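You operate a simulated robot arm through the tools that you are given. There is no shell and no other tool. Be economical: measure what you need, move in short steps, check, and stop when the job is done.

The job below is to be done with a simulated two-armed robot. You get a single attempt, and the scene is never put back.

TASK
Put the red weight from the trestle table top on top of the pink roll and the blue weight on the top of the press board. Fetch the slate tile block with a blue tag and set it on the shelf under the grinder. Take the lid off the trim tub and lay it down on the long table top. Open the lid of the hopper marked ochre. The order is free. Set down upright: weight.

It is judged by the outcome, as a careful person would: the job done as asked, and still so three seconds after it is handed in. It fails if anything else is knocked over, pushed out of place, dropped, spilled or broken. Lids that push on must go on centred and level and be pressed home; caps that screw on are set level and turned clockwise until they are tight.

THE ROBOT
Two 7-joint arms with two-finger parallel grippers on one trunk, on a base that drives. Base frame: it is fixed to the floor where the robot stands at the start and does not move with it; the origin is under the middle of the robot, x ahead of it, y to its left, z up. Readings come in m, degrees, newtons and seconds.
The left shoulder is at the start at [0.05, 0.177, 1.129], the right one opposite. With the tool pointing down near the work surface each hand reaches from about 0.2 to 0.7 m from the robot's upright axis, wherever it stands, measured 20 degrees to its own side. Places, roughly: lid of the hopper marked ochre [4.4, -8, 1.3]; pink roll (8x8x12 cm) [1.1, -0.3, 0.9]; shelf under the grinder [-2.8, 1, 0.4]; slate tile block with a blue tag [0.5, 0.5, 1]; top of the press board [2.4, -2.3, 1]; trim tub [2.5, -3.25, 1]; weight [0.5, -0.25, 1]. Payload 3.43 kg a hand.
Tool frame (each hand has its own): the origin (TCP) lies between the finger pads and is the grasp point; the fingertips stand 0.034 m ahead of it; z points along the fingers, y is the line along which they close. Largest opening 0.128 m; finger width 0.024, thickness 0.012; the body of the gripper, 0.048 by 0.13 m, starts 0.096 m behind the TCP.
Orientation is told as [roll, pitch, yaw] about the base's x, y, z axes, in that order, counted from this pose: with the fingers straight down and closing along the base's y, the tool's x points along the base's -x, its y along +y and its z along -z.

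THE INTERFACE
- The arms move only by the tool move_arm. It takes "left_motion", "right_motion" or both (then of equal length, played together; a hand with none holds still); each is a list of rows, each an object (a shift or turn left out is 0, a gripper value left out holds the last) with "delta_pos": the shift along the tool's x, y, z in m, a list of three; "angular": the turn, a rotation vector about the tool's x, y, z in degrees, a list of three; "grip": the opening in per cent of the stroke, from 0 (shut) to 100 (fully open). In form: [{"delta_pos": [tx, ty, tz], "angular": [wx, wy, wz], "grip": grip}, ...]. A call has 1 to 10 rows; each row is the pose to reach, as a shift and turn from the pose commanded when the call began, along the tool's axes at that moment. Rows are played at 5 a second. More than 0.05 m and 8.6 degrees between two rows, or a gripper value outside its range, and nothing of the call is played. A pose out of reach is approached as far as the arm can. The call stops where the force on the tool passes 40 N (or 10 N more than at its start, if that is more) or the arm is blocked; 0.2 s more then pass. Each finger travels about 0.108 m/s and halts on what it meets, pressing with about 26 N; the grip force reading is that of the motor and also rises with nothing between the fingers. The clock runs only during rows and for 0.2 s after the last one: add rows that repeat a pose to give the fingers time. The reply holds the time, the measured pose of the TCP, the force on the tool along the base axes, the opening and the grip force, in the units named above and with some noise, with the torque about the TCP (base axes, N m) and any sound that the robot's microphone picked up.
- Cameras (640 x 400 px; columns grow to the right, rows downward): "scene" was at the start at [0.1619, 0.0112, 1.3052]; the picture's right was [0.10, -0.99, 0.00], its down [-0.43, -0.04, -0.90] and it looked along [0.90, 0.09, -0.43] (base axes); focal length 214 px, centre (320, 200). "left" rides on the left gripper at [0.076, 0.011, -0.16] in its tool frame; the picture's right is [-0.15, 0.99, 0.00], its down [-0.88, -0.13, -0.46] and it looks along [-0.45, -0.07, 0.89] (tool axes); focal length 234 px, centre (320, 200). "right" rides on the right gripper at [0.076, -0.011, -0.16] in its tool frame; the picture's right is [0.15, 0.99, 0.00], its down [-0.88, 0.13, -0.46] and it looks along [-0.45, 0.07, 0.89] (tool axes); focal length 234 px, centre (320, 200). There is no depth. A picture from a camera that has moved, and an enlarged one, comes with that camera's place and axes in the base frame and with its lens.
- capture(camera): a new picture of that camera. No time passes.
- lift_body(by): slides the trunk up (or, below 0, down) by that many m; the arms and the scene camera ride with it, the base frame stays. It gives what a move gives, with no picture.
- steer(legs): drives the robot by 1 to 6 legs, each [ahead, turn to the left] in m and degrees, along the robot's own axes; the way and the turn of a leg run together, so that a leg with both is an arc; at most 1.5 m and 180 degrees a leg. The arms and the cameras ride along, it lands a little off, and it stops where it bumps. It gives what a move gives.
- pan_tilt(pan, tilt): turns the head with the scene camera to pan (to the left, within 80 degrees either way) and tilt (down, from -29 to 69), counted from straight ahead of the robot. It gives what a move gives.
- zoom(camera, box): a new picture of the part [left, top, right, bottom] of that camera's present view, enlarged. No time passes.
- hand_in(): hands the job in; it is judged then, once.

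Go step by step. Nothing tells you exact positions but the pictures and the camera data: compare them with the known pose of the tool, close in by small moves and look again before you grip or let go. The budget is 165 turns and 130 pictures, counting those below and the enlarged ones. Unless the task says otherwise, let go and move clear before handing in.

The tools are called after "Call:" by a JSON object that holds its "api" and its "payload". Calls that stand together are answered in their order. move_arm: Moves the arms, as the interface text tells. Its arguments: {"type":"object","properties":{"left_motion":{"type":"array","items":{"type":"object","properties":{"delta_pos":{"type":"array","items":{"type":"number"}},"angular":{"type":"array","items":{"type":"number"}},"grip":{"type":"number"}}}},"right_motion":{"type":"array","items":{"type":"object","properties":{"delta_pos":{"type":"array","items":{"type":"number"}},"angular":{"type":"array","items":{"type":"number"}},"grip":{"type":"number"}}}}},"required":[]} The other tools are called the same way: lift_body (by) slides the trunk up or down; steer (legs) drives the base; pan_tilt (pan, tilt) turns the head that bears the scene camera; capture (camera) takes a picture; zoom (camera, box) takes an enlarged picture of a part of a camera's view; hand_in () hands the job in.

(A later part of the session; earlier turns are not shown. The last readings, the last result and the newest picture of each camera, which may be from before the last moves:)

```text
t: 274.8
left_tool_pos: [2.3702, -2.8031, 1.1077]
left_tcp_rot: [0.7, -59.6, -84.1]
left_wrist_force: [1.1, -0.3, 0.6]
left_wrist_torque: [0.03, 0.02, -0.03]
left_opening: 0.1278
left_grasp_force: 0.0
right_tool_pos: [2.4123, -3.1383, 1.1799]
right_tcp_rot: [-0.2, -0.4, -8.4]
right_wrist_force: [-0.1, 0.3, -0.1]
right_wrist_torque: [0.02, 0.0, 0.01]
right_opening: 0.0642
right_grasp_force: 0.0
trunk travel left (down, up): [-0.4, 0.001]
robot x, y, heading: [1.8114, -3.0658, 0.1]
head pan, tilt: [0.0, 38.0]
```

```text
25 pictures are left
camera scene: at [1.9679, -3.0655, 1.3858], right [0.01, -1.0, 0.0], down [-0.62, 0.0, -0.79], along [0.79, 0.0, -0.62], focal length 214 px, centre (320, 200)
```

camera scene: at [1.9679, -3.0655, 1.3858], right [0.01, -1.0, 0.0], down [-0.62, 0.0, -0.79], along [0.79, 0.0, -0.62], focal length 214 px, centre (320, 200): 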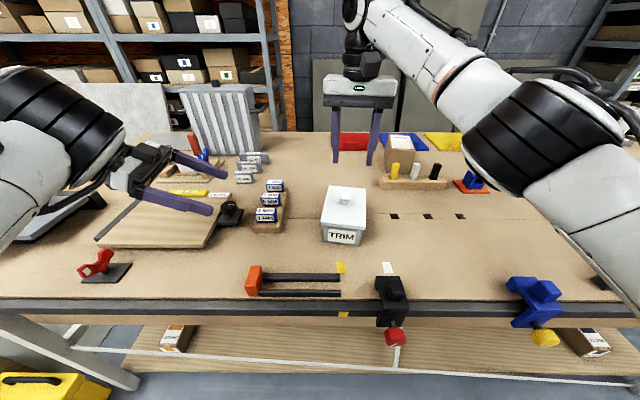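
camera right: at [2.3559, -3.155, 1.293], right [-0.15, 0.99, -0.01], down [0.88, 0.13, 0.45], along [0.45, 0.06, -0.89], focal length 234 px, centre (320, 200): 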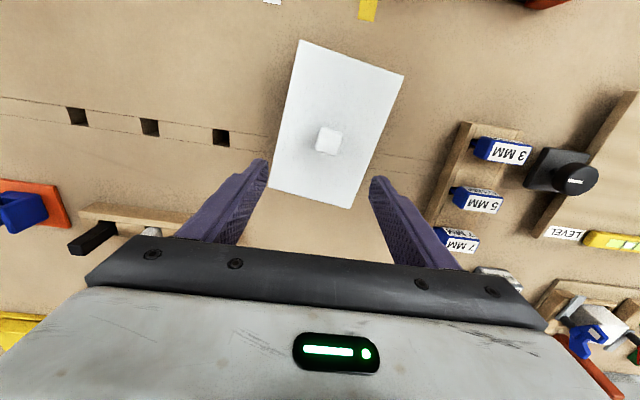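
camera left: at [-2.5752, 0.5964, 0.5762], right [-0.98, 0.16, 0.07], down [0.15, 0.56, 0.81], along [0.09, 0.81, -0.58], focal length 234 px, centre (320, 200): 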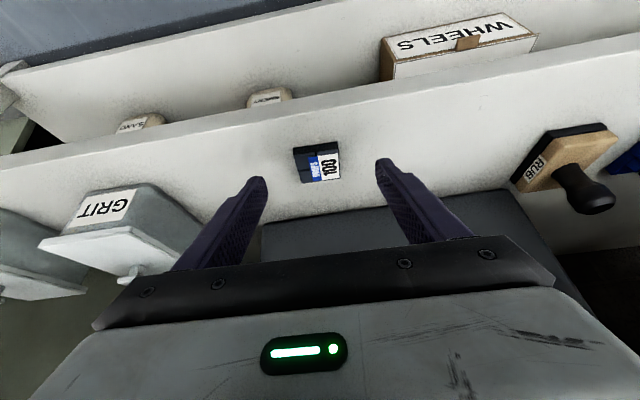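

Pointing right works without limits. New plan: with the right hand I carry the lidded tub to the clear area at [2.41, -3.36] turned lengthwise across, so the left hand can grip its left end while the right pulls the lid; afterwards I return the tub. First, grip the knob and lift.

Call:
{"api": "move_arm", "payload": {"right_motion": [{"delta_pos": [0.002, -0.001, 0.05]}, {"delta_pos": [0.002, -0.001, 0.095]}, {"delta_pos": [0.002, -0.001, 0.116]}, {"delta_pos": [0.002, -0.001, 0.116], "grip": 25}, {"delta_pos": [0.002, -0.001, 0.116], "grip": 5}, {"delta_pos": [0.002, -0.001, 0.116], "grip": 5}, {"delta_pos": [0.002, -0.001, 0.1]}, {"delta_pos": [0.002, -0.001, 0.08]}]}}

Call:
{"api": "move_arm", "payload": {"right_motion": [{"delta_pos": [-0.003, -0.022, 0], "angular": [0, 0, 7.6]}, {"delta_pos": [-0.0065, -0.044, 0], "angular": [0, 0, 15.2]}, {"delta_pos": [-0.01, -0.065, 0], "angular": [0, 0, 22.8]}, {"delta_pos": [-0.013, -0.087, 0], "angular": [0, 0, 30.4]}, {"delta_pos": [-0.016, -0.109, 0], "angular": [0, 0, 38]}, {"delta_pos": [-0.02, -0.131, 0], "angular": [0, 0, 45.6]}, {"delta_pos": [-0.023, -0.152, 0], "angular": [0, 0, 53.2]}, {"delta_pos": [-0.026, -0.174, 0], "angular": [0, 0, 60.8]}, {"delta_pos": [-0.029, -0.196, 0], "angular": [0, 0, 68.4]}, {"delta_pos": [-0.0326, -0.2176, 0], "angular": [0, 0, 75.5]}]}}

Call:
{"api": "capture", "payload": {"camera": "scene"}}

```text
t: 276.6
left_tool_pos: [2.369, -2.8039, 1.109]
left_tcp_rot: [0.6, -59.6, -83.8]
left_wrist_force: [0.3, 0.6, 0.8]
left_wrist_torque: [-0.03, -0.02, 0.02]
left_opening: 0.1282
left_grasp_force: 0.1
right_tool_pos: [2.4117, -3.1406, 1.0987]
right_tcp_rot: [-0.2, -0.3, -8.6]
right_wrist_force: [-0.1, 1.6, -1.1]
right_wrist_torque: [0.0, -0.01, -0.02]
right_opening: 0.0248
right_grasp_force: 25.7
trunk travel left (down, up): [-0.4, 0.001]
robot x, y, heading: [1.8127, -3.0676, 0.3]
head pan, tilt: [0.0, 38.0]
```

```text
t: 278.8
left_tool_pos: [2.3685, -2.8033, 1.1085]
left_tcp_rot: [0.6, -59.6, -83.7]
left_wrist_force: [0.0, 0.3, -0.1]
left_wrist_torque: [0.01, 0.01, -0.01]
left_opening: 0.1281
left_grasp_force: 0.1
right_tool_pos: [2.411, -3.359, 1.1003]
right_tcp_rot: [0.3, -0.2, -84.1]
right_wrist_force: [-0.7, -0.4, -0.8]
right_wrist_torque: [-0.02, 0.02, -0.01]
right_opening: 0.0245
right_grasp_force: 25.0
trunk travel left (down, up): [-0.4, 0.001]
robot x, y, heading: [1.8137, -3.0679, 0.1]
head pan, tilt: [0.0, 38.0]
```

```text
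24 pictures are left
camera scene: at [1.9678, -3.066, 1.3858], right [0.01, -1.0, 0.0], down [-0.62, 0.0, -0.79], along [0.79, 0.0, -0.62], focal length 214 px, centre (320, 200)
```

scene: 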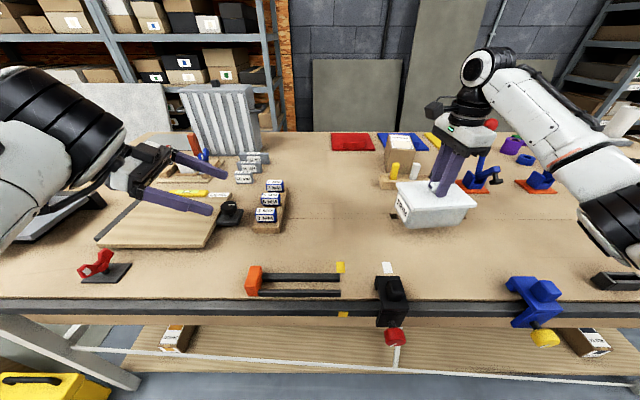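

The tub hangs level in the right hand with its label end facing left. I bring the left hand toward it to test reach.

Call:
{"api": "move_arm", "payload": {"left_motion": [{"delta_pos": [-0.026, 0.002, 0.034]}, {"delta_pos": [-0.051, 0.004, 0.068]}, {"delta_pos": [-0.077, 0.006, 0.102]}, {"delta_pos": [-0.103, 0.008, 0.135]}, {"delta_pos": [-0.128, 0.01, 0.169]}, {"delta_pos": [-0.154, 0.012, 0.203]}]}}

Call:
{"api": "capture", "payload": {"camera": "scene"}}

```text
t: 280.4
left_tool_pos: [2.422, -3.0197, 1.1297]
left_tcp_rot: [-2.5, -60.8, -77.5]
left_wrist_force: [-0.1, 0.1, -0.4]
left_wrist_torque: [0.0, 0.0, 0.0]
left_opening: 0.1281
left_grasp_force: 0.1
right_tool_pos: [2.411, -3.3596, 1.1011]
right_tcp_rot: [0.4, -0.2, -84.0]
right_wrist_force: [-0.1, -0.2, -1.0]
right_wrist_torque: [-0.05, 0.0, 0.01]
right_opening: 0.0246
right_grasp_force: 25.8
trunk travel left (down, up): [-0.4, 0.001]
robot x, y, heading: [1.8094, -3.0673, 0.6]
head pan, tilt: [0.0, 38.0]
stopped in row 6 (left hand): the arm was blocked; the commanded pose is now the measured one
```

```text
23 pictures are left
camera scene: at [1.9679, -3.0652, 1.3858], right [0.01, -1.0, 0.0], down [-0.62, 0.0, -0.79], along [0.79, 0.0, -0.62], focal length 214 px, centre (320, 200)
```

scene: 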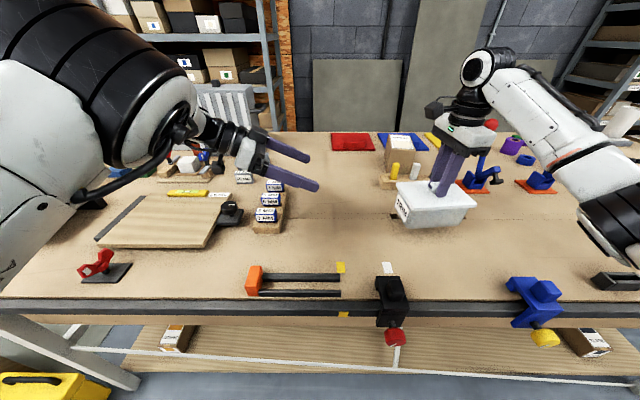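

The left hand got to [2.42, -3.02, 1.13] pointing right. I bring the tub to it: first raise it in line with the left hand, a few centimetres short.

Call:
{"api": "move_arm", "payload": {"right_motion": [{"delta_pos": [0, 0, -0.045]}, {"delta_pos": [0.02, 0.01, -0.085]}, {"delta_pos": [0.055, 0.02, -0.114], "angular": [0, 0, -2]}, {"delta_pos": [0.09, 0.03, -0.114], "angular": [0, 0, -4]}, {"delta_pos": [0.125, 0.04, -0.114], "angular": [0, 0, -6.5]}, {"delta_pos": [0.16, 0.05, -0.114], "angular": [0, 0, -6.5]}, {"delta_pos": [0.1966, 0.062, -0.114], "angular": [0, 0, -6.5]}]}}

Call:
{"api": "zoom", "payload": {"camera": "scene", "box": [200, 80, 460, 240]}}

Call:
{"api": "capture", "payload": {"camera": "left"}}

```text
t: 282.0
left_tool_pos: [2.4219, -3.0201, 1.1305]
left_tcp_rot: [-2.4, -60.6, -77.6]
left_wrist_force: [-0.4, -0.3, -0.1]
left_wrist_torque: [-0.03, 0.01, -0.01]
left_opening: 0.1281
left_grasp_force: 0.0
right_tool_pos: [2.4236, -3.1787, 1.1996]
right_tcp_rot: [0.3, -0.3, -77.5]
right_wrist_force: [0.0, -0.3, -1.0]
right_wrist_torque: [-0.01, -0.03, 0.0]
right_opening: 0.0249
right_grasp_force: 26.1
right hand out of reach, approached as far as the arm can: row 5, 6, 7
trunk travel left (down, up): [-0.4, 0.001]
robot x, y, heading: [1.8068, -3.0686, 0.3]
head pan, tilt: [0.0, 38.0]
```

```text
2.46 times, centred on (330, 160) of scene
camera zoom: at [1.9681, -3.0657, 1.3858], right [0.01, -1.0, 0.0], down [-0.62, 0.0, -0.79], along [0.79, 0.0, -0.62], focal length 528 px, centre (295, 298)
```

zoom: 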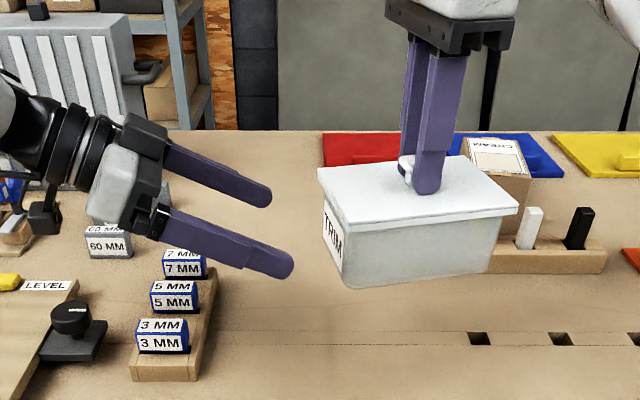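

```text
21 pictures are left
camera left: at [2.4018, -2.845, 1.1417], right [0.99, 0.11, 0.11], down [-0.1, -0.05, 0.99], along [0.11, -0.99, -0.04], focal length 234 px, centre (320, 200)
```

left: 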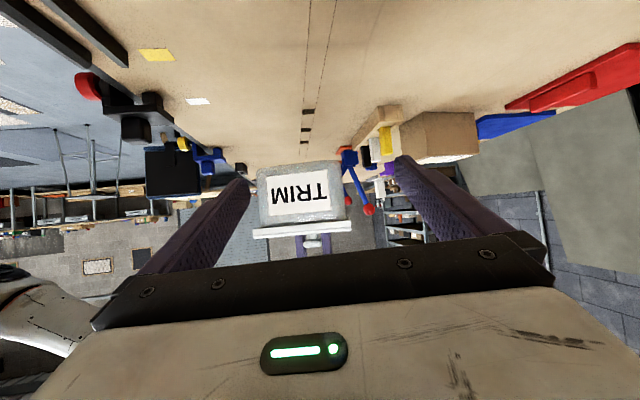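

Nice view: the tub's label end faces the left fingers. I lower both hands 3 cm for better right-hand reach and shift the tub sideways into line.

Call:
{"api": "move_arm", "payload": {"left_motion": [{"delta_pos": [0.009, 0, 0.005]}, {"delta_pos": [0.018, 0, 0.01]}, {"delta_pos": [0.026, 0, 0.015]}, {"delta_pos": [0.026, 0, 0.015]}], "right_motion": [{"delta_pos": [0, 0, 0.008]}, {"delta_pos": [0, 0.01, 0.016]}, {"delta_pos": [0, 0.02, 0.016]}, {"delta_pos": [0.01, 0.032, 0.016]}]}}

Call:
{"api": "capture", "payload": {"camera": "left"}}

```text
t: 283.0
left_tool_pos: [2.4301, -3.0034, 1.1065]
left_tcp_rot: [-2.0, -61.8, -76.1]
left_wrist_force: [0.0, 0.0, -0.9]
left_wrist_torque: [0.04, -0.01, -0.03]
left_opening: 0.128
left_grasp_force: 0.1
right_tool_pos: [2.4293, -3.1802, 1.1826]
right_tcp_rot: [0.3, -0.3, -77.6]
right_wrist_force: [-0.2, 0.2, -0.9]
right_wrist_torque: [-0.03, 0.05, 0.01]
right_opening: 0.0249
right_grasp_force: 25.6
right hand out of reach, approached as far as the arm can: row 2, 3, 4
trunk travel left (down, up): [-0.4, 0.001]
robot x, y, heading: [1.8131, -3.0687, 0.2]
head pan, tilt: [0.0, 38.0]
```

```text
20 pictures are left
camera left: at [2.4029, -2.8281, 1.1154], right [0.98, 0.14, 0.11], down [-0.11, -0.04, 0.99], along [0.14, -0.99, -0.02], focal length 234 px, centre (320, 200)
```

left: 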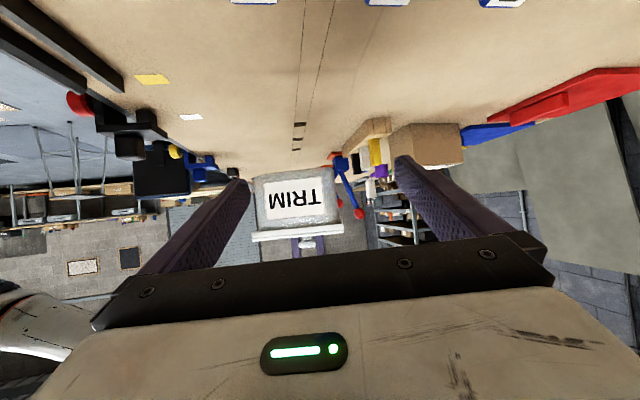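

The right arm is at its limit, so I bring the meeting point 6 cm nearer the robot.

Call:
{"api": "move_arm", "payload": {"left_motion": [{"delta_pos": [0.002, -0.02, -0.004]}, {"delta_pos": [0.004, -0.04, -0.008]}, {"delta_pos": [0.007, -0.058, -0.0127]}, {"delta_pos": [0.007, -0.058, -0.0127]}], "right_motion": [{"delta_pos": [0.01, -0.005, -0.002]}, {"delta_pos": [0.02, -0.01, -0.004]}, {"delta_pos": [0.03, -0.014, -0.006]}, {"delta_pos": [0.0435, -0.016, -0.008]}]}}

Call:
{"api": "capture", "payload": {"camera": "left"}}

```text
t: 284.2
left_tool_pos: [2.3758, -2.9792, 1.0934]
left_tcp_rot: [-5.8, -61.9, -71.5]
left_wrist_force: [-0.8, -0.5, -0.1]
left_wrist_torque: [0.02, -0.02, 0.0]
left_opening: 0.1282
left_grasp_force: 0.0
left hand out of reach, approached as far as the arm can: row 3, 4
right_tool_pos: [2.4058, -3.1419, 1.1918]
right_tcp_rot: [0.3, -0.3, -77.6]
right_wrist_force: [0.1, -0.8, -1.3]
right_wrist_torque: [-0.06, -0.01, -0.03]
right_opening: 0.0248
right_grasp_force: 26.1
trunk travel left (down, up): [-0.4, 0.001]
robot x, y, heading: [1.8111, -3.0671, 0.4]
head pan, tilt: [0.0, 38.0]
stopped in row 4 (left hand): the arm was blocked; the commanded pose is now the measured one
```

```text
19 pictures are left
camera left: at [2.346, -2.8064, 1.1011], right [0.98, 0.17, 0.08], down [-0.08, -0.03, 1.0], along [0.17, -0.99, -0.02], focal length 234 px, centre (320, 200)
```

left: 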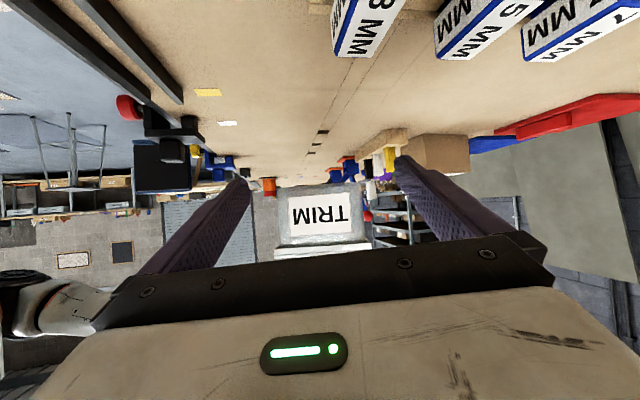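

The tub's end is centred between the left fingers. I slide it in two-thirds of the way while lowering slightly and matching yaw.

Call:
{"api": "move_arm", "payload": {"right_motion": [{"delta_pos": [0, 0.003, 0.01], "angular": [0, 0, -3]}, {"delta_pos": [0.025, 0.006, 0.015], "angular": [0, 0, -6]}, {"delta_pos": [0.05, 0.008, 0.015], "angular": [0, 0, -6]}, {"delta_pos": [0.07, 0.01, 0.015], "angular": [0, 0, -6]}]}}

Call:
{"api": "capture", "payload": {"camera": "left"}}

Call:
{"api": "zoom", "payload": {"camera": "scene", "box": [220, 100, 440, 240]}}

```text
t: 285.2
left_tool_pos: [2.3762, -2.9806, 1.0935]
left_tcp_rot: [-5.6, -61.9, -71.5]
left_wrist_force: [-0.3, -0.3, -0.4]
left_wrist_torque: [-0.03, 0.02, -0.01]
left_opening: 0.128
left_grasp_force: 0.0
right_tool_pos: [2.3986, -3.0779, 1.177]
right_tcp_rot: [0.2, -0.3, -71.8]
right_wrist_force: [-0.1, -0.4, -1.5]
right_wrist_torque: [-0.01, 0.0, 0.01]
right_opening: 0.0249
right_grasp_force: 26.5
right hand out of reach, approached as far as the arm can: row 4
trunk travel left (down, up): [-0.4, 0.001]
robot x, y, heading: [1.8082, -3.0663, 0.4]
head pan, tilt: [0.0, 38.0]
```

```text
18 pictures are left
camera left: at [2.3459, -2.8068, 1.1013], right [0.98, 0.16, 0.08], down [-0.08, -0.03, 1.0], along [0.17, -0.99, -0.02], focal length 234 px, centre (320, 200)
```

left: 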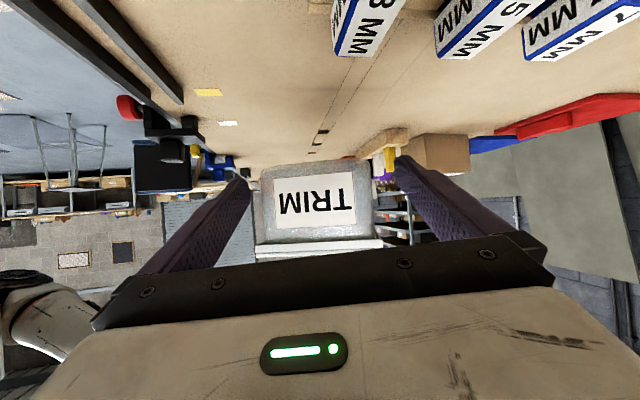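

```text
2.86 times, centred on (330, 170) of scene
camera zoom: at [1.9679, -3.0656, 1.3858], right [0.01, -1.0, 0.0], down [-0.62, 0.0, -0.79], along [0.79, 0.0, -0.62], focal length 613 px, centre (291, 286)
```

zoom: 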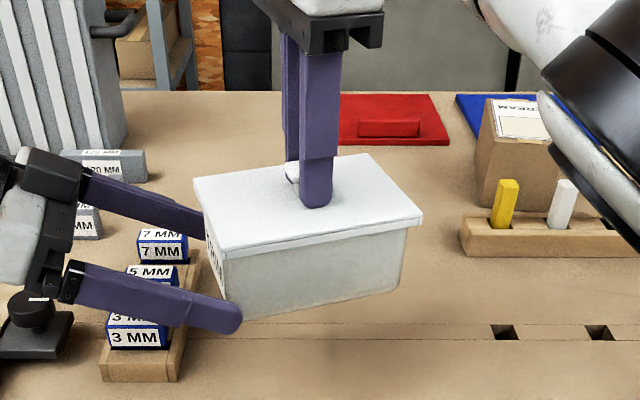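

The fingertips straddle the tub's end beneath the lid rim. I slide in the last 4 cm.

Call:
{"api": "move_arm", "payload": {"right_motion": [{"delta_pos": [0.013, 0.001, 0]}, {"delta_pos": [0.026, 0.002, 0]}, {"delta_pos": [0.04, 0.004, 0]}, {"delta_pos": [0.04, 0.004, 0]}]}}

Call:
{"api": "capture", "payload": {"camera": "left"}}

```text
t: 286.2
left_tool_pos: [2.3765, -2.9811, 1.0939]
left_tcp_rot: [-5.6, -61.9, -71.5]
left_wrist_force: [0.4, 0.2, -0.2]
left_wrist_torque: [-0.05, -0.01, -0.04]
left_opening: 0.1282
left_grasp_force: 0.1
right_tool_pos: [2.3874, -3.0533, 1.1799]
right_tcp_rot: [0.6, 0.1, -73.4]
right_wrist_force: [0.5, 0.2, -1.3]
right_wrist_torque: [0.01, 0.0, -0.02]
right_opening: 0.0249
right_grasp_force: 25.9
right hand out of reach, approached as far as the arm can: row 2, 3, 4
trunk travel left (down, up): [-0.4, 0.001]
robot x, y, heading: [1.8127, -3.0656, 0.4]
head pan, tilt: [0.0, 38.0]
```

```text
16 pictures are left
camera left: at [2.3466, -2.8075, 1.1012], right [0.98, 0.16, 0.08], down [-0.08, -0.03, 1.0], along [0.17, -0.99, -0.02], focal length 234 px, centre (320, 200)
```

left: 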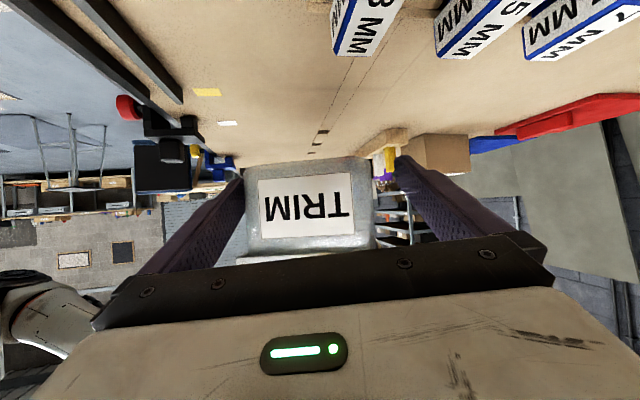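

Enough overlap. I close the left gripper on the tub body.

Call:
{"api": "move_arm", "payload": {"left_motion": [{"grip": 85}, {"grip": 75}, {"grip": 65}, {"grip": 55}, {"grip": 55}]}}

Call:
{"api": "zoom", "payload": {"camera": "scene", "box": [220, 100, 440, 240]}}

```text
t: 287.4
left_tool_pos: [2.3747, -2.9815, 1.0926]
left_tcp_rot: [-5.9, -61.7, -71.5]
left_wrist_force: [-21.5, 5.0, -10.7]
left_wrist_torque: [0.04, -1.23, -0.51]
left_opening: 0.1029
left_grasp_force: 25.6
right_tool_pos: [2.3873, -3.0537, 1.1784]
right_tcp_rot: [0.7, -0.1, -73.4]
right_wrist_force: [20.2, -5.1, 8.9]
right_wrist_torque: [0.34, -0.47, -0.98]
right_opening: 0.0255
right_grasp_force: 26.0
trunk travel left (down, up): [-0.4, 0.001]
robot x, y, heading: [1.8118, -3.069, 0.3]
head pan, tilt: [0.0, 38.0]
heard: snap
```

```text
2.86 times, centred on (330, 170) of scene
camera zoom: at [1.9679, -3.0656, 1.3858], right [0.01, -1.0, 0.0], down [-0.62, 0.0, -0.79], along [0.79, 0.0, -0.62], focal length 613 px, centre (291, 286)
```

zoom: 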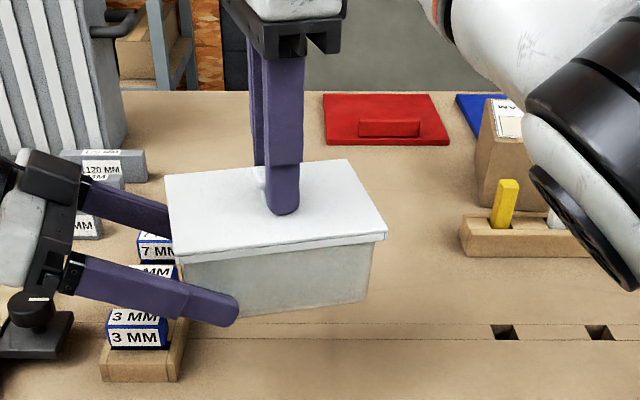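

A snap was heard — the lid has come loose. I lift the lid straight up with the right hand.

Call:
{"api": "move_arm", "payload": {"right_motion": [{"delta_pos": [0, 0, -0.005]}, {"delta_pos": [0, 0, -0.012]}, {"delta_pos": [0, 0, -0.02]}, {"delta_pos": [0, 0, -0.03]}]}}

Call:
{"api": "zoom", "payload": {"camera": "scene", "box": [220, 100, 440, 240]}}

```text
t: 288.4
left_tool_pos: [2.3768, -2.979, 1.0949]
left_tcp_rot: [-5.3, -61.7, -71.5]
left_wrist_force: [-0.4, -0.5, 0.3]
left_wrist_torque: [0.05, 0.02, 0.08]
left_opening: 0.1024
left_grasp_force: 26.2
right_tool_pos: [2.3793, -3.0607, 1.2101]
right_tcp_rot: [0.5, 0.5, -73.6]
right_wrist_force: [0.2, 0.7, -0.2]
right_wrist_torque: [-0.02, -0.05, 0.0]
right_opening: 0.025
right_grasp_force: 26.2
right hand out of reach, approached as far as the arm can: row 3, 4
trunk travel left (down, up): [-0.4, 0.001]
robot x, y, heading: [1.8113, -3.0682, 0.3]
head pan, tilt: [0.0, 38.0]
```

```text
2.86 times, centred on (330, 170) of scene
camera zoom: at [1.9665, -3.0651, 1.3861], right [0.01, -1.0, 0.0], down [-0.61, 0.0, -0.79], along [0.79, 0.0, -0.61], focal length 613 px, centre (291, 286)
```

zoom: 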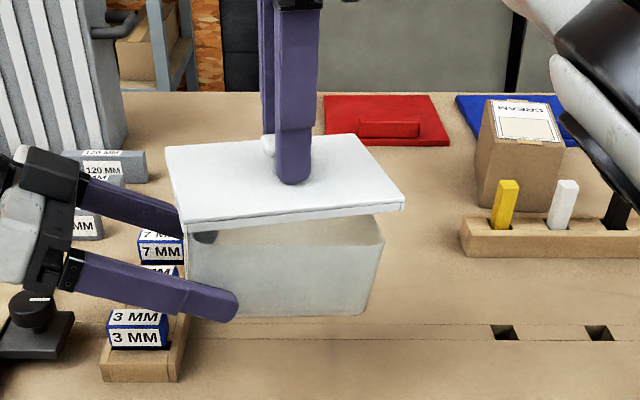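

The lid is clear of the tub. I carry it right to the open table area around [2.40, -3.42].

Call:
{"api": "move_arm", "payload": {"right_motion": [{"delta_pos": [-0.04, -0.008, 0]}, {"delta_pos": [-0.085, -0.018, 0]}, {"delta_pos": [-0.13, -0.03, 0]}, {"delta_pos": [-0.175, -0.043, 0.005]}, {"delta_pos": [-0.22, -0.056, 0.02]}, {"delta_pos": [-0.265, -0.066, 0.04]}, {"delta_pos": [-0.31, -0.076, 0.06]}, {"delta_pos": [-0.345, -0.082, 0.09]}, {"delta_pos": [-0.345, -0.082, 0.13]}, {"delta_pos": [-0.345, -0.082, 0.155]}]}}

Call:
{"api": "capture", "payload": {"camera": "scene"}}

```text
refused: row 6 steps farther than a row can; nothing moved
```

```text
13 pictures are left
camera scene: at [1.9665, -3.0651, 1.3861], right [0.01, -1.0, 0.0], down [-0.61, 0.0, -0.79], along [0.79, 0.0, -0.61], focal length 214 px, centre (320, 200)
```

scene: 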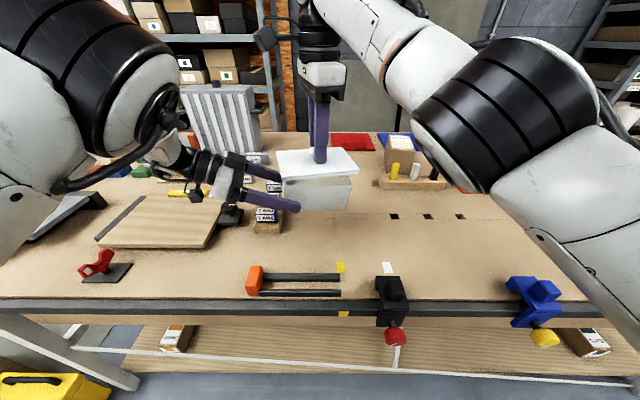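

Call:
{"api": "move_arm", "payload": {"right_motion": [{"delta_pos": [-0.04, -0.008, 0]}, {"delta_pos": [-0.085, -0.018, 0]}, {"delta_pos": [-0.13, -0.03, 0]}, {"delta_pos": [-0.175, -0.043, 0]}, {"delta_pos": [-0.22, -0.056, 0.01]}, {"delta_pos": [-0.26, -0.066, 0.03]}, {"delta_pos": [-0.3, -0.076, 0.05]}, {"delta_pos": [-0.335, -0.08, 0.08]}, {"delta_pos": [-0.345, -0.082, 0.12]}, {"delta_pos": [-0.345, -0.082, 0.155]}]}}

```text
t: 290.6
left_tool_pos: [2.3763, -2.9815, 1.0935]
left_tcp_rot: [-5.7, -61.9, -71.5]
left_wrist_force: [-0.1, 0.0, -0.4]
left_wrist_torque: [0.04, 0.0, -0.03]
left_opening: 0.1026
left_grasp_force: 26.5
right_tool_pos: [2.4055, -3.3969, 1.0447]
right_tcp_rot: [0.4, -0.3, -71.5]
right_wrist_force: [-0.5, 0.0, -0.6]
right_wrist_torque: [0.07, 0.04, -0.01]
right_opening: 0.0248
right_grasp_force: 26.5
trunk travel left (down, up): [-0.4, 0.001]
robot x, y, heading: [1.8122, -3.0683, 0.4]
head pan, tilt: [0.0, 38.0]
```

Now I lower the lid gently toward the table.

Call:
{"api": "move_arm", "payload": {"right_motion": [{"delta_pos": [0, 0, 0.01]}, {"delta_pos": [0, 0, 0.02]}, {"delta_pos": [0, 0, 0.026]}, {"delta_pos": [0, 0, 0.032]}, {"delta_pos": [0, 0, 0.038]}]}}

Call:
{"api": "zoom", "payload": {"camera": "scene", "box": [340, 120, 540, 260]}}

```text
t: 291.8
left_tool_pos: [2.3764, -2.9801, 1.0925]
left_tcp_rot: [-5.7, -61.8, -71.5]
left_wrist_force: [-0.7, -0.3, -0.6]
left_wrist_torque: [0.09, 0.02, 0.01]
left_opening: 0.1026
left_grasp_force: 26.2
right_tool_pos: [2.4069, -3.3954, 1.0089]
right_tcp_rot: [0.2, -0.3, -71.4]
right_wrist_force: [0.5, 0.0, -1.0]
right_wrist_torque: [-0.01, 0.01, -0.04]
right_opening: 0.0248
right_grasp_force: 26.1
trunk travel left (down, up): [-0.4, 0.001]
robot x, y, heading: [1.811, -3.0689, 0.7]
head pan, tilt: [0.0, 38.0]
```

```text
2.86 times, centred on (440, 190) of scene
camera zoom: at [1.968, -3.0656, 1.3858], right [0.01, -1.0, 0.0], down [-0.62, 0.0, -0.79], along [0.79, 0.0, -0.62], focal length 613 px, centre (-23, 229)
```

zoom: 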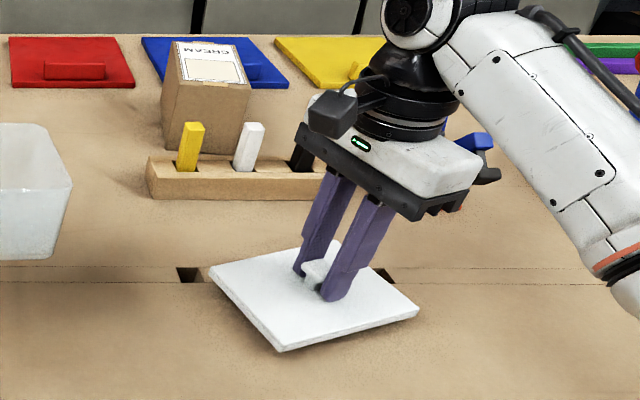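

Call:
{"api": "move_arm", "payload": {"right_motion": [{"delta_pos": [0, 0, 0.006]}, {"delta_pos": [0, 0, 0.011]}, {"delta_pos": [0, 0, 0.016]}, {"delta_pos": [0, 0, 0.02]}]}}

```text
t: 292.8
left_tool_pos: [2.376, -2.9801, 1.0946]
left_tcp_rot: [-5.5, -62.0, -71.6]
left_wrist_force: [0.8, 0.3, 0.0]
left_wrist_torque: [0.04, 0.01, 0.03]
left_opening: 0.1021
left_grasp_force: 26.3
right_tool_pos: [2.4071, -3.3951, 0.9944]
right_tcp_rot: [0.6, -0.5, -71.5]
right_wrist_force: [3.2, -0.8, 18.2]
right_wrist_torque: [-0.05, 0.22, -0.07]
right_opening: 0.0252
right_grasp_force: 26.0
trunk travel left (down, up): [-0.4, 0.001]
robot x, y, heading: [1.8113, -3.0692, 0.1]
head pan, tilt: [0.0, 38.0]
```

The lid lies on the table. I release it and rise.

Call:
{"api": "move_arm", "payload": {"right_motion": [{"delta_pos": [0, 0, -0.003]}, {"delta_pos": [0, 0, -0.004], "grip": 24}, {"delta_pos": [0, 0, -0.004], "grip": 45}, {"delta_pos": [0, 0, -0.004], "grip": 60}, {"delta_pos": [0, 0, -0.04], "grip": 60}, {"delta_pos": [0, 0, -0.09], "grip": 100}, {"delta_pos": [0, 0, -0.14]}, {"delta_pos": [0, 0, -0.18]}]}}

Call:
{"api": "capture", "payload": {"camera": "scene"}}

```text
t: 294.6
left_tool_pos: [2.3757, -2.9804, 1.0943]
left_tcp_rot: [-5.7, -61.9, -71.5]
left_wrist_force: [-0.4, -0.1, -0.6]
left_wrist_torque: [0.02, 0.0, 0.02]
left_opening: 0.1019
left_grasp_force: 25.8
right_tool_pos: [2.4033, -3.396, 1.1726]
right_tcp_rot: [0.2, -0.4, -71.7]
right_wrist_force: [-0.3, 0.0, -0.6]
right_wrist_torque: [-0.01, 0.01, 0.0]
right_opening: 0.1278
right_grasp_force: 0.0
trunk travel left (down, up): [-0.4, 0.001]
robot x, y, heading: [1.8142, -3.0664, 0.4]
head pan, tilt: [0.0, 38.0]
```

```text
11 pictures are left
camera scene: at [1.9673, -3.0651, 1.3858], right [0.01, -1.0, 0.0], down [-0.62, 0.0, -0.79], along [0.79, 0.0, -0.62], focal length 214 px, centre (320, 200)
```

scene: 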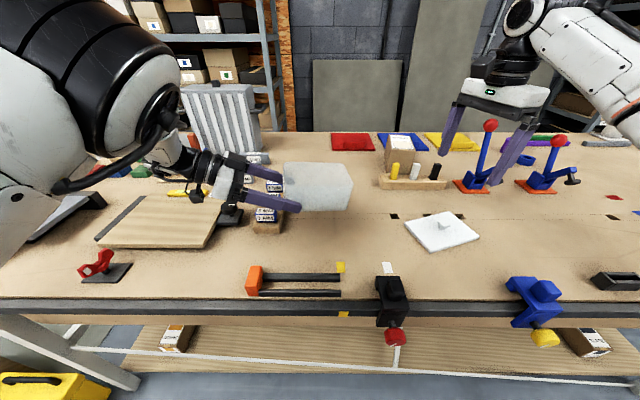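

The lid lies flat and clear. The left hand still holds the open tub; I bring the right hand over it to take it by its sides.

Call:
{"api": "move_arm", "payload": {"right_motion": [{"delta_pos": [0.03, 0.01, -0.037]}, {"delta_pos": [0.075, 0.02, -0.037]}, {"delta_pos": [0.12, 0.03, -0.037]}, {"delta_pos": [0.165, 0.043, -0.037]}, {"delta_pos": [0.21, 0.055, -0.037]}, {"delta_pos": [0.25, 0.065, -0.037]}, {"delta_pos": [0.285, 0.075, -0.037]}, {"delta_pos": [0.3, 0.08, -0.037]}]}}

Call:
{"api": "capture", "payload": {"camera": "right"}}

```text
t: 296.4
left_tool_pos: [2.3762, -2.9809, 1.0926]
left_tcp_rot: [-5.7, -61.9, -71.5]
left_wrist_force: [0.1, 0.2, 0.2]
left_wrist_torque: [0.03, 0.03, 0.04]
left_opening: 0.1022
left_grasp_force: 25.9
right_tool_pos: [2.3852, -3.083, 1.2057]
right_tcp_rot: [0.3, -0.4, -71.4]
right_wrist_force: [-0.3, -0.1, -0.3]
right_wrist_torque: [-0.01, 0.01, 0.01]
right_opening: 0.1279
right_grasp_force: 0.0
trunk travel left (down, up): [-0.4, 0.001]
robot x, y, heading: [1.8111, -3.0687, 0.4]
head pan, tilt: [0.0, 38.0]
```

```text
10 pictures are left
camera right: at [2.3499, -3.0149, 1.3661], right [0.89, 0.45, 0.0], down [0.4, -0.79, 0.46], along [0.21, -0.41, -0.89], focal length 234 px, centre (320, 200)
```

right: 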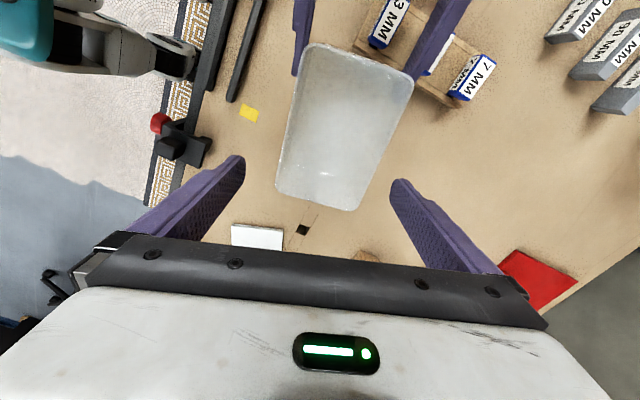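

The tub is empty and sits at about [2.392, -3.055], yaw −79°. I align the right hand over it, lower the fingers beside its walls and close.

Call:
{"api": "move_arm", "payload": {"right_motion": [{"delta_pos": [0.004, 0.007, 0.005], "angular": [0, 0, 4]}, {"delta_pos": [0.007, 0.014, 0.01], "angular": [0, 0, 7.6]}, {"delta_pos": [0.007, 0.014, 0.04], "angular": [0, 0, 7.6]}, {"delta_pos": [0.007, 0.014, 0.065], "angular": [0, 0, 7.6]}, {"delta_pos": [0.007, 0.014, 0.087], "angular": [0, 0, 7.6]}, {"delta_pos": [0.007, 0.014, 0.087], "angular": [0, 0, 7.6], "grip": 85}, {"delta_pos": [0.007, 0.014, 0.087], "angular": [0, 0, 7.6], "grip": 65}, {"delta_pos": [0.007, 0.014, 0.087], "angular": [0, 0, 7.6], "grip": 60}]}}

Call:
{"api": "zoom", "payload": {"camera": "scene", "box": [220, 100, 440, 240]}}

```text
t: 298.2
left_tool_pos: [2.3773, -2.9804, 1.0932]
left_tcp_rot: [-5.6, -61.8, -71.5]
left_wrist_force: [11.1, 4.8, -3.5]
left_wrist_torque: [0.17, 0.05, 0.57]
left_opening: 0.1014
left_grasp_force: 25.8
right_tool_pos: [2.3969, -3.0738, 1.1202]
right_tcp_rot: [0.1, -0.4, -78.9]
right_wrist_force: [-10.1, -4.6, 3.8]
right_wrist_torque: [0.07, 0.24, 0.48]
right_opening: 0.0997
right_grasp_force: 25.9
right hand out of reach, approached as far as the arm can: row 2
trunk travel left (down, up): [-0.4, 0.001]
robot x, y, heading: [1.8097, -3.0667, 0.5]
head pan, tilt: [0.0, 38.0]
```

```text
2.86 times, centred on (330, 170) of scene
camera zoom: at [1.9678, -3.0656, 1.3858], right [0.01, -1.0, 0.0], down [-0.62, 0.0, -0.79], along [0.79, 0.0, -0.62], focal length 613 px, centre (291, 286)
```

zoom: 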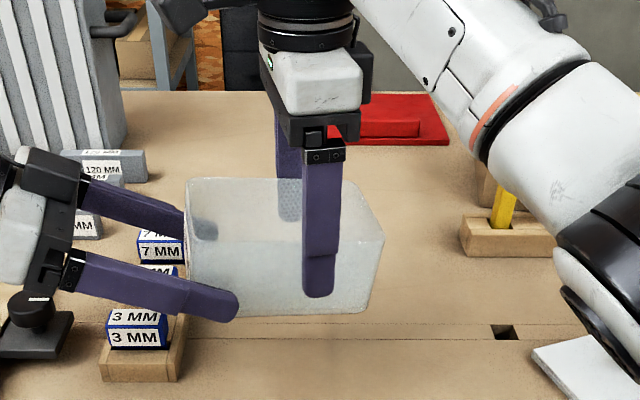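

Both hands hold the tub; I open the left hand and withdraw it along its fingers.

Call:
{"api": "move_arm", "payload": {"left_motion": [{"grip": 85}, {"grip": 100}, {"delta_pos": [0, 0, -0.02]}, {"delta_pos": [0, 0, -0.045]}, {"delta_pos": [0, 0, -0.07]}, {"delta_pos": [0, 0.03, -0.1]}]}}

```text
t: 299.6
left_tool_pos: [2.3885, -2.887, 1.1393]
left_tcp_rot: [-5.9, -61.8, -71.8]
left_wrist_force: [0.0, -0.1, -0.2]
left_wrist_torque: [-0.03, -0.02, 0.01]
left_opening: 0.1277
left_grasp_force: 0.0
right_tool_pos: [2.3983, -3.0738, 1.1196]
right_tcp_rot: [0.1, -0.3, -79.1]
right_wrist_force: [-1.6, 0.6, 0.2]
right_wrist_torque: [-0.07, 0.01, 0.0]
right_opening: 0.0995
right_grasp_force: 26.0
trunk travel left (down, up): [-0.4, 0.001]
robot x, y, heading: [1.811, -3.0653, 0.2]
head pan, tilt: [0.0, 38.0]
```

Right hand alone now holds the tub. I turn it back to its original heading over its original spot.

Call:
{"api": "move_arm", "payload": {"right_motion": [{"delta_pos": [-0.02, 0.002, 0], "angular": [0, 0, -7.5]}, {"delta_pos": [-0.04, 0.004, 0], "angular": [0, 0, -15]}, {"delta_pos": [-0.055, 0.006, 0.005], "angular": [0, 0, -23]}, {"delta_pos": [-0.065, 0.008, 0.01], "angular": [0, 0, -31]}, {"delta_pos": [-0.07, 0.01, 0.015], "angular": [0, 0, -39]}, {"delta_pos": [-0.074, 0.012, 0.02], "angular": [0, 0, -47]}, {"delta_pos": [-0.074, 0.014, 0.03], "angular": [0, 0, -55]}, {"delta_pos": [-0.074, 0.016, 0.04], "angular": [0, 0, -63]}, {"delta_pos": [-0.074, 0.018, 0.05], "angular": [0, 0, -70.5]}]}}

Call:
{"api": "capture", "payload": {"camera": "scene"}}

```text
t: 301.6
left_tool_pos: [2.3886, -2.8866, 1.1413]
left_tcp_rot: [-5.6, -61.7, -71.9]
left_wrist_force: [0.0, 0.8, -0.8]
left_wrist_torque: [0.01, -0.01, -0.02]
left_opening: 0.1279
left_grasp_force: 0.1
right_tool_pos: [2.4299, -3.1419, 1.0708]
right_tcp_rot: [-0.3, -0.4, -8.2]
right_wrist_force: [-0.2, 0.4, 0.3]
right_wrist_torque: [0.0, 0.0, 0.01]
right_opening: 0.0995
right_grasp_force: 26.5
trunk travel left (down, up): [-0.4, 0.001]
robot x, y, heading: [1.8121, -3.0699, 0.5]
head pan, tilt: [0.0, 38.0]
```

```text
8 pictures are left
camera scene: at [1.9679, -3.0655, 1.3858], right [0.01, -1.0, 0.0], down [-0.62, 0.0, -0.79], along [0.79, 0.0, -0.62], focal length 214 px, centre (320, 200)
```

scene: 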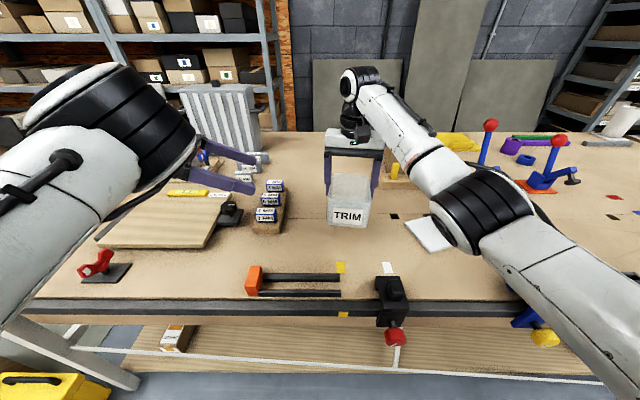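

Correctly oriented above its spot. I lower it to the table.

Call:
{"api": "move_arm", "payload": {"right_motion": [{"delta_pos": [0, 0, 0.02]}, {"delta_pos": [0, 0, 0.035]}, {"delta_pos": [0, 0, 0.045]}, {"delta_pos": [0, 0, 0.05]}, {"delta_pos": [0, 0, 0.054]}, {"delta_pos": [0, 0, 0.058]}, {"delta_pos": [0, 0, 0.062]}, {"delta_pos": [0, 0, 0.066]}]}}

```text
t: 303.4
left_tool_pos: [2.3869, -2.8877, 1.1429]
left_tcp_rot: [-5.2, -61.8, -72.2]
left_wrist_force: [0.2, 0.7, 0.2]
left_wrist_torque: [-0.02, 0.01, 0.01]
left_opening: 0.1282
left_grasp_force: 0.0
right_tool_pos: [2.4271, -3.1431, 1.0058]
right_tcp_rot: [-0.2, -0.7, -8.5]
right_wrist_force: [-3.8, -0.5, 23.5]
right_wrist_torque: [0.19, -0.06, 0.06]
right_opening: 0.0995
right_grasp_force: 25.9
trunk travel left (down, up): [-0.4, 0.001]
robot x, y, heading: [1.8123, -3.0707, 0.4]
head pan, tilt: [0.0, 38.0]
```

Contact. I ease off, open and rise clear.

Call:
{"api": "move_arm", "payload": {"right_motion": [{"delta_pos": [0, 0, -0.002]}, {"delta_pos": [0, 0, -0.003], "grip": 79}, {"delta_pos": [0, 0, -0.003], "grip": 84}, {"delta_pos": [0, 0, -0.003], "grip": 100}, {"delta_pos": [0, 0, -0.003], "grip": 100}, {"delta_pos": [0, 0, -0.04]}, {"delta_pos": [0, 0, -0.085]}, {"delta_pos": [0, 0, -0.13]}, {"delta_pos": [0.03, 0, -0.16]}, {"delta_pos": [0.07, 0, -0.18]}]}}

Call:
{"api": "capture", "payload": {"camera": "scene"}}

```text
t: 305.6
left_tool_pos: [2.3879, -2.8874, 1.1416]
left_tcp_rot: [-5.4, -61.7, -71.9]
left_wrist_force: [0.2, 0.6, 0.4]
left_wrist_torque: [0.0, -0.03, 0.0]
left_opening: 0.128
left_grasp_force: 0.1
right_tool_pos: [2.3559, -3.1355, 1.1852]
right_tcp_rot: [-0.3, -0.4, -8.7]
right_wrist_force: [-0.1, -0.4, -0.6]
right_wrist_torque: [0.02, -0.05, 0.0]
right_opening: 0.128
right_grasp_force: 0.0
trunk travel left (down, up): [-0.4, 0.001]
robot x, y, heading: [1.8119, -3.067, 0.3]
head pan, tilt: [0.0, 38.0]
```

```text
7 pictures are left
camera scene: at [1.9668, -3.0657, 1.386], right [0.01, -1.0, 0.0], down [-0.61, 0.0, -0.79], along [0.79, 0.0, -0.61], focal length 214 px, centre (320, 200)
```

scene: 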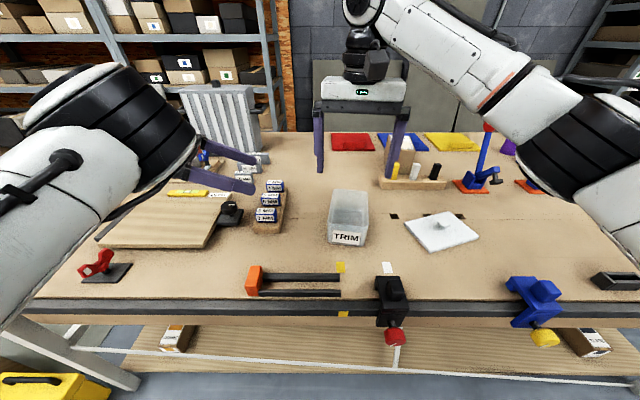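

The open tub stands back at its place with the lid on the table beside it. Last: the ochre hopper near [4.4, -8]. I back off, face along the room and look ahead.

Call:
{"api": "steer", "payload": {"legs": [[-0.45, 0], [0, -80], [1.2, 0]]}}

Call:
{"api": "pan_tilt", "payload": {"pan": 22, "tilt": 12}}

Call:
{"api": "capture", "payload": {"camera": "scene"}}

```text
t: 317.4
left_tool_pos: [1.7899, -4.7965, 1.1417]
left_tcp_rot: [-5.6, -61.7, -154.1]
left_wrist_force: [0.3, -1.1, 0.9]
left_wrist_torque: [0.01, -0.01, 0.04]
left_opening: 0.1279
left_grasp_force: 0.1
right_tool_pos: [1.539, -4.7983, 1.1847]
right_tcp_rot: [-0.2, -0.4, -90.8]
right_wrist_force: [0.7, 0.2, -0.1]
right_wrist_torque: [0.01, 0.0, 0.03]
right_opening: 0.1284
right_grasp_force: 0.1
trunk travel left (down, up): [-0.4, 0.001]
robot x, y, heading: [1.5329, -4.25, -81.9]
head pan, tilt: [0.0, 38.0]
```

```text
t: 318.4
left_tool_pos: [1.7907, -4.7942, 1.1429]
left_tcp_rot: [-5.5, -61.7, -154.1]
left_wrist_force: [-0.1, 0.2, 0.1]
left_wrist_torque: [0.0, 0.0, 0.03]
left_opening: 0.1282
left_grasp_force: 0.1
right_tool_pos: [1.5398, -4.798, 1.1847]
right_tcp_rot: [-0.2, -0.5, -90.8]
right_wrist_force: [-0.4, -0.4, 0.0]
right_wrist_torque: [-0.03, -0.03, 0.0]
right_opening: 0.1281
right_grasp_force: 0.1
trunk travel left (down, up): [-0.4, 0.001]
robot x, y, heading: [1.5317, -4.2481, -82.0]
head pan, tilt: [22.0, 12.0]
```

```text
6 pictures are left
camera scene: at [1.5889, -4.3961, 1.4272], right [-0.87, -0.5, 0.0], down [-0.1, 0.18, -0.98], along [0.49, -0.85, -0.21], focal length 214 px, centre (320, 200)
```

scene: 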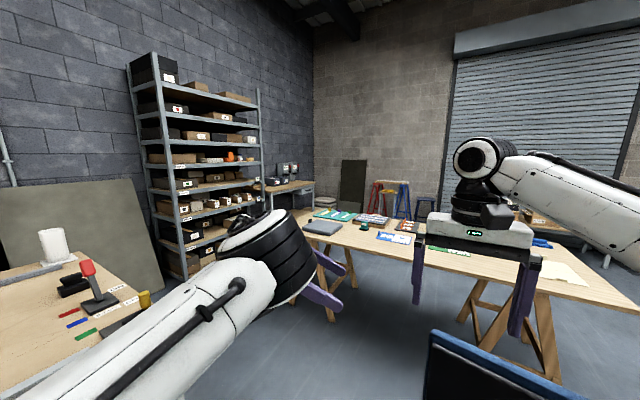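

The hoppers stand on a bench in the far corner, matching [4.4, -8]. I thread between the long table's end and the other table; first to about [3.55, -5.25].

Call:
{"api": "steer", "payload": {"legs": [[0, 10], [0.8, 0], [0, 64], [1.5, 0], [0.28, 0]]}}

```text
t: 322.4
left_tool_pos: [2.0791, -5.3589, 1.1401]
left_tcp_rot: [-5.8, -61.7, -144.0]
left_wrist_force: [0.4, -0.4, -0.2]
left_wrist_torque: [-0.01, 0.04, -0.02]
left_opening: 0.1281
left_grasp_force: 0.0
right_tool_pos: [1.8333, -5.4037, 1.1849]
right_tcp_rot: [-0.4, -0.3, -80.9]
right_wrist_force: [1.0, 0.0, -0.3]
right_wrist_torque: [0.05, 0.0, 0.01]
right_opening: 0.1278
right_grasp_force: 0.0
trunk travel left (down, up): [-0.4, 0.001]
robot x, y, heading: [1.7313, -4.8602, -72.2]
head pan, tilt: [22.0, 12.0]
stopped in leg 2: the robot was blocked; the commanded pose is now the measured one
```

The robot bumped something in front. I look down ahead to see what it is.

Call:
{"api": "pan_tilt", "payload": {"pan": 10, "tilt": 42}}

Call:
{"api": "capture", "payload": {"camera": "scene"}}

```text
t: 323.3
left_tool_pos: [2.0782, -5.3559, 1.1421]
left_tcp_rot: [-5.4, -61.7, -144.4]
left_wrist_force: [-0.6, 0.7, -0.6]
left_wrist_torque: [-0.02, 0.03, -0.03]
left_opening: 0.128
left_grasp_force: 0.0
right_tool_pos: [1.8331, -5.4025, 1.1859]
right_tcp_rot: [-0.2, -0.4, -80.9]
right_wrist_force: [-0.2, 0.5, 0.6]
right_wrist_torque: [-0.01, 0.04, 0.02]
right_opening: 0.1279
right_grasp_force: 0.1
trunk travel left (down, up): [-0.4, 0.001]
robot x, y, heading: [1.7304, -4.8628, -72.0]
head pan, tilt: [10.0, 42.0]
```

```text
5 pictures are left
camera scene: at [1.7919, -5.0, 1.38], right [-0.88, -0.47, 0.0], down [-0.31, 0.59, -0.74], along [0.35, -0.66, -0.67], focal length 214 px, centre (320, 200)
```

scene: 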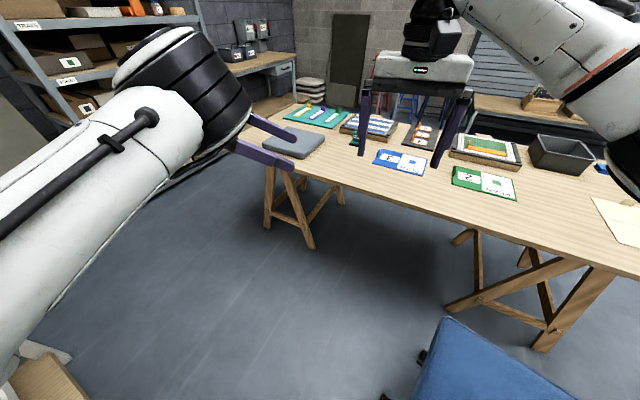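

I touched the caster base of an office chair at front right; it still stands. I back off and take a line further left, away from the chair.

Call:
{"api": "steer", "payload": {"legs": [[-0.2, 0], [0, 32], [0.82, 0], [0, 35], [1.2, 0]]}}

```text
t: 336.7
left_tool_pos: [3.9394, -5.1648, 1.1423]
left_tcp_rot: [-5.6, -61.7, -76.6]
left_wrist_force: [-0.9, -0.1, -0.3]
left_wrist_torque: [0.02, 0.0, 0.02]
left_opening: 0.1279
left_grasp_force: 0.1
right_tool_pos: [3.8822, -5.4098, 1.1858]
right_tcp_rot: [-0.8, 0.4, -14.4]
right_wrist_force: [-3.9, 0.3, 0.9]
right_wrist_torque: [-0.11, -0.54, -0.24]
right_opening: 0.128
right_grasp_force: 0.0
trunk travel left (down, up): [-0.4, 0.001]
robot x, y, heading: [3.3485, -5.2973, -4.0]
head pan, tilt: [10.0, 42.0]
stopped in leg 5: the force on the tool passed its limit (the readings are from after the stop); the commanded pose is now the measured one
```

The right hand touched the shelving at x≈3.9. I back off at once and look at it.

Call:
{"api": "steer", "payload": {"legs": [[-0.17, 0]]}}

Call:
{"api": "pan_tilt", "payload": {"pan": -25, "tilt": 18}}

Call:
{"api": "capture", "payload": {"camera": "scene"}}

```text
t: 338.2
left_tool_pos: [3.7666, -5.1526, 1.1418]
left_tcp_rot: [-5.6, -61.7, -76.7]
left_wrist_force: [0.5, 0.0, -0.3]
left_wrist_torque: [0.03, -0.03, 0.04]
left_opening: 0.128
left_grasp_force: 0.1
right_tool_pos: [3.7117, -5.3975, 1.1853]
right_tcp_rot: [-0.7, 0.4, -14.4]
right_wrist_force: [1.1, -0.7, 0.7]
right_wrist_torque: [0.0, -0.01, 0.02]
right_opening: 0.1278
right_grasp_force: 0.1
trunk travel left (down, up): [-0.4, 0.001]
robot x, y, heading: [3.1772, -5.2878, -4.3]
head pan, tilt: [10.0, 42.0]
```

```text
t: 339.2
left_tool_pos: [3.7689, -5.1526, 1.1416]
left_tcp_rot: [-5.6, -61.7, -76.5]
left_wrist_force: [-0.4, -0.4, 0.4]
left_wrist_torque: [-0.01, 0.0, 0.0]
left_opening: 0.1277
left_grasp_force: 0.1
right_tool_pos: [3.7118, -5.3966, 1.184]
right_tcp_rot: [-0.8, 0.4, -14.4]
right_wrist_force: [0.7, -0.8, 0.0]
right_wrist_torque: [-0.05, 0.0, -0.04]
right_opening: 0.1279
right_grasp_force: 0.0
trunk travel left (down, up): [-0.4, 0.001]
robot x, y, heading: [3.1777, -5.2875, -4.7]
head pan, tilt: [-25.0, 18.0]
```

```text
4 pictures are left
camera scene: at [3.3297, -5.3353, 1.4175], right [-0.49, -0.87, 0.0], down [-0.27, 0.15, -0.95], along [0.83, -0.47, -0.31], focal length 214 px, centre (320, 200)
```

scene: 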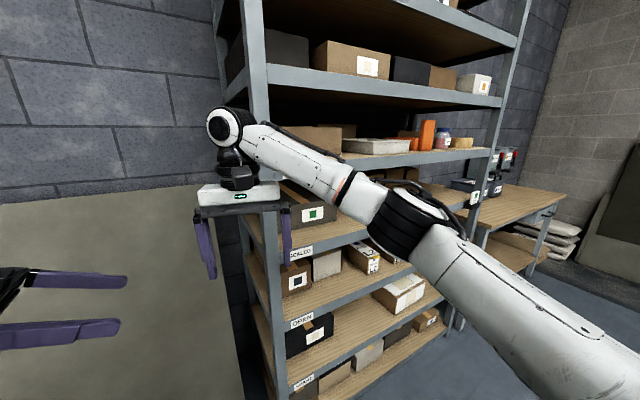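

The shelf is intact (only its upright was touched). The bench with the hoppers has its front edge at x≈3.87, y −6.8…−8.2. I draw the right hand in, turn and reverse down the corridor, then stop short.

Call:
{"api": "move_arm", "payload": {"right_motion": [{"delta_pos": [0.04, 0, 0]}, {"delta_pos": [0.08, 0, 0]}, {"delta_pos": [0.12, 0, -0.02]}]}}

Call:
{"api": "steer", "payload": {"legs": [[0, 100.5], [-1.2, 0], [-1.25, 0]]}}

```text
t: 340.0
left_tool_pos: [3.7681, -5.1526, 1.1421]
left_tcp_rot: [-5.4, -61.6, -76.7]
left_wrist_force: [-0.4, 0.1, 0.8]
left_wrist_torque: [-0.01, -0.02, 0.0]
left_opening: 0.1282
left_grasp_force: 0.1
right_tool_pos: [3.5953, -5.3664, 1.204]
right_tcp_rot: [-0.8, 0.4, -14.5]
right_wrist_force: [0.1, 0.1, 0.0]
right_wrist_torque: [0.0, 0.0, 0.01]
right_opening: 0.128
right_grasp_force: 0.0
trunk travel left (down, up): [-0.4, 0.001]
robot x, y, heading: [3.1768, -5.2847, -4.3]
head pan, tilt: [-25.0, 18.0]
```

```text
t: 356.2
left_tool_pos: [3.2534, -7.1556, 1.1419]
left_tcp_rot: [-5.6, -61.7, 26.9]
left_wrist_force: [-0.2, -0.3, 0.5]
left_wrist_torque: [-0.03, -0.03, -0.01]
left_opening: 0.1281
left_grasp_force: 0.0
right_tool_pos: [3.5004, -7.2721, 1.2039]
right_tcp_rot: [-0.9, 0.4, 89.1]
right_wrist_force: [0.4, -0.5, -0.7]
right_wrist_torque: [0.01, 0.02, 0.01]
right_opening: 0.128
right_grasp_force: 0.1
trunk travel left (down, up): [-0.4, 0.001]
robot x, y, heading: [3.519, -7.6947, 98.8]
head pan, tilt: [-25.0, 18.0]
```

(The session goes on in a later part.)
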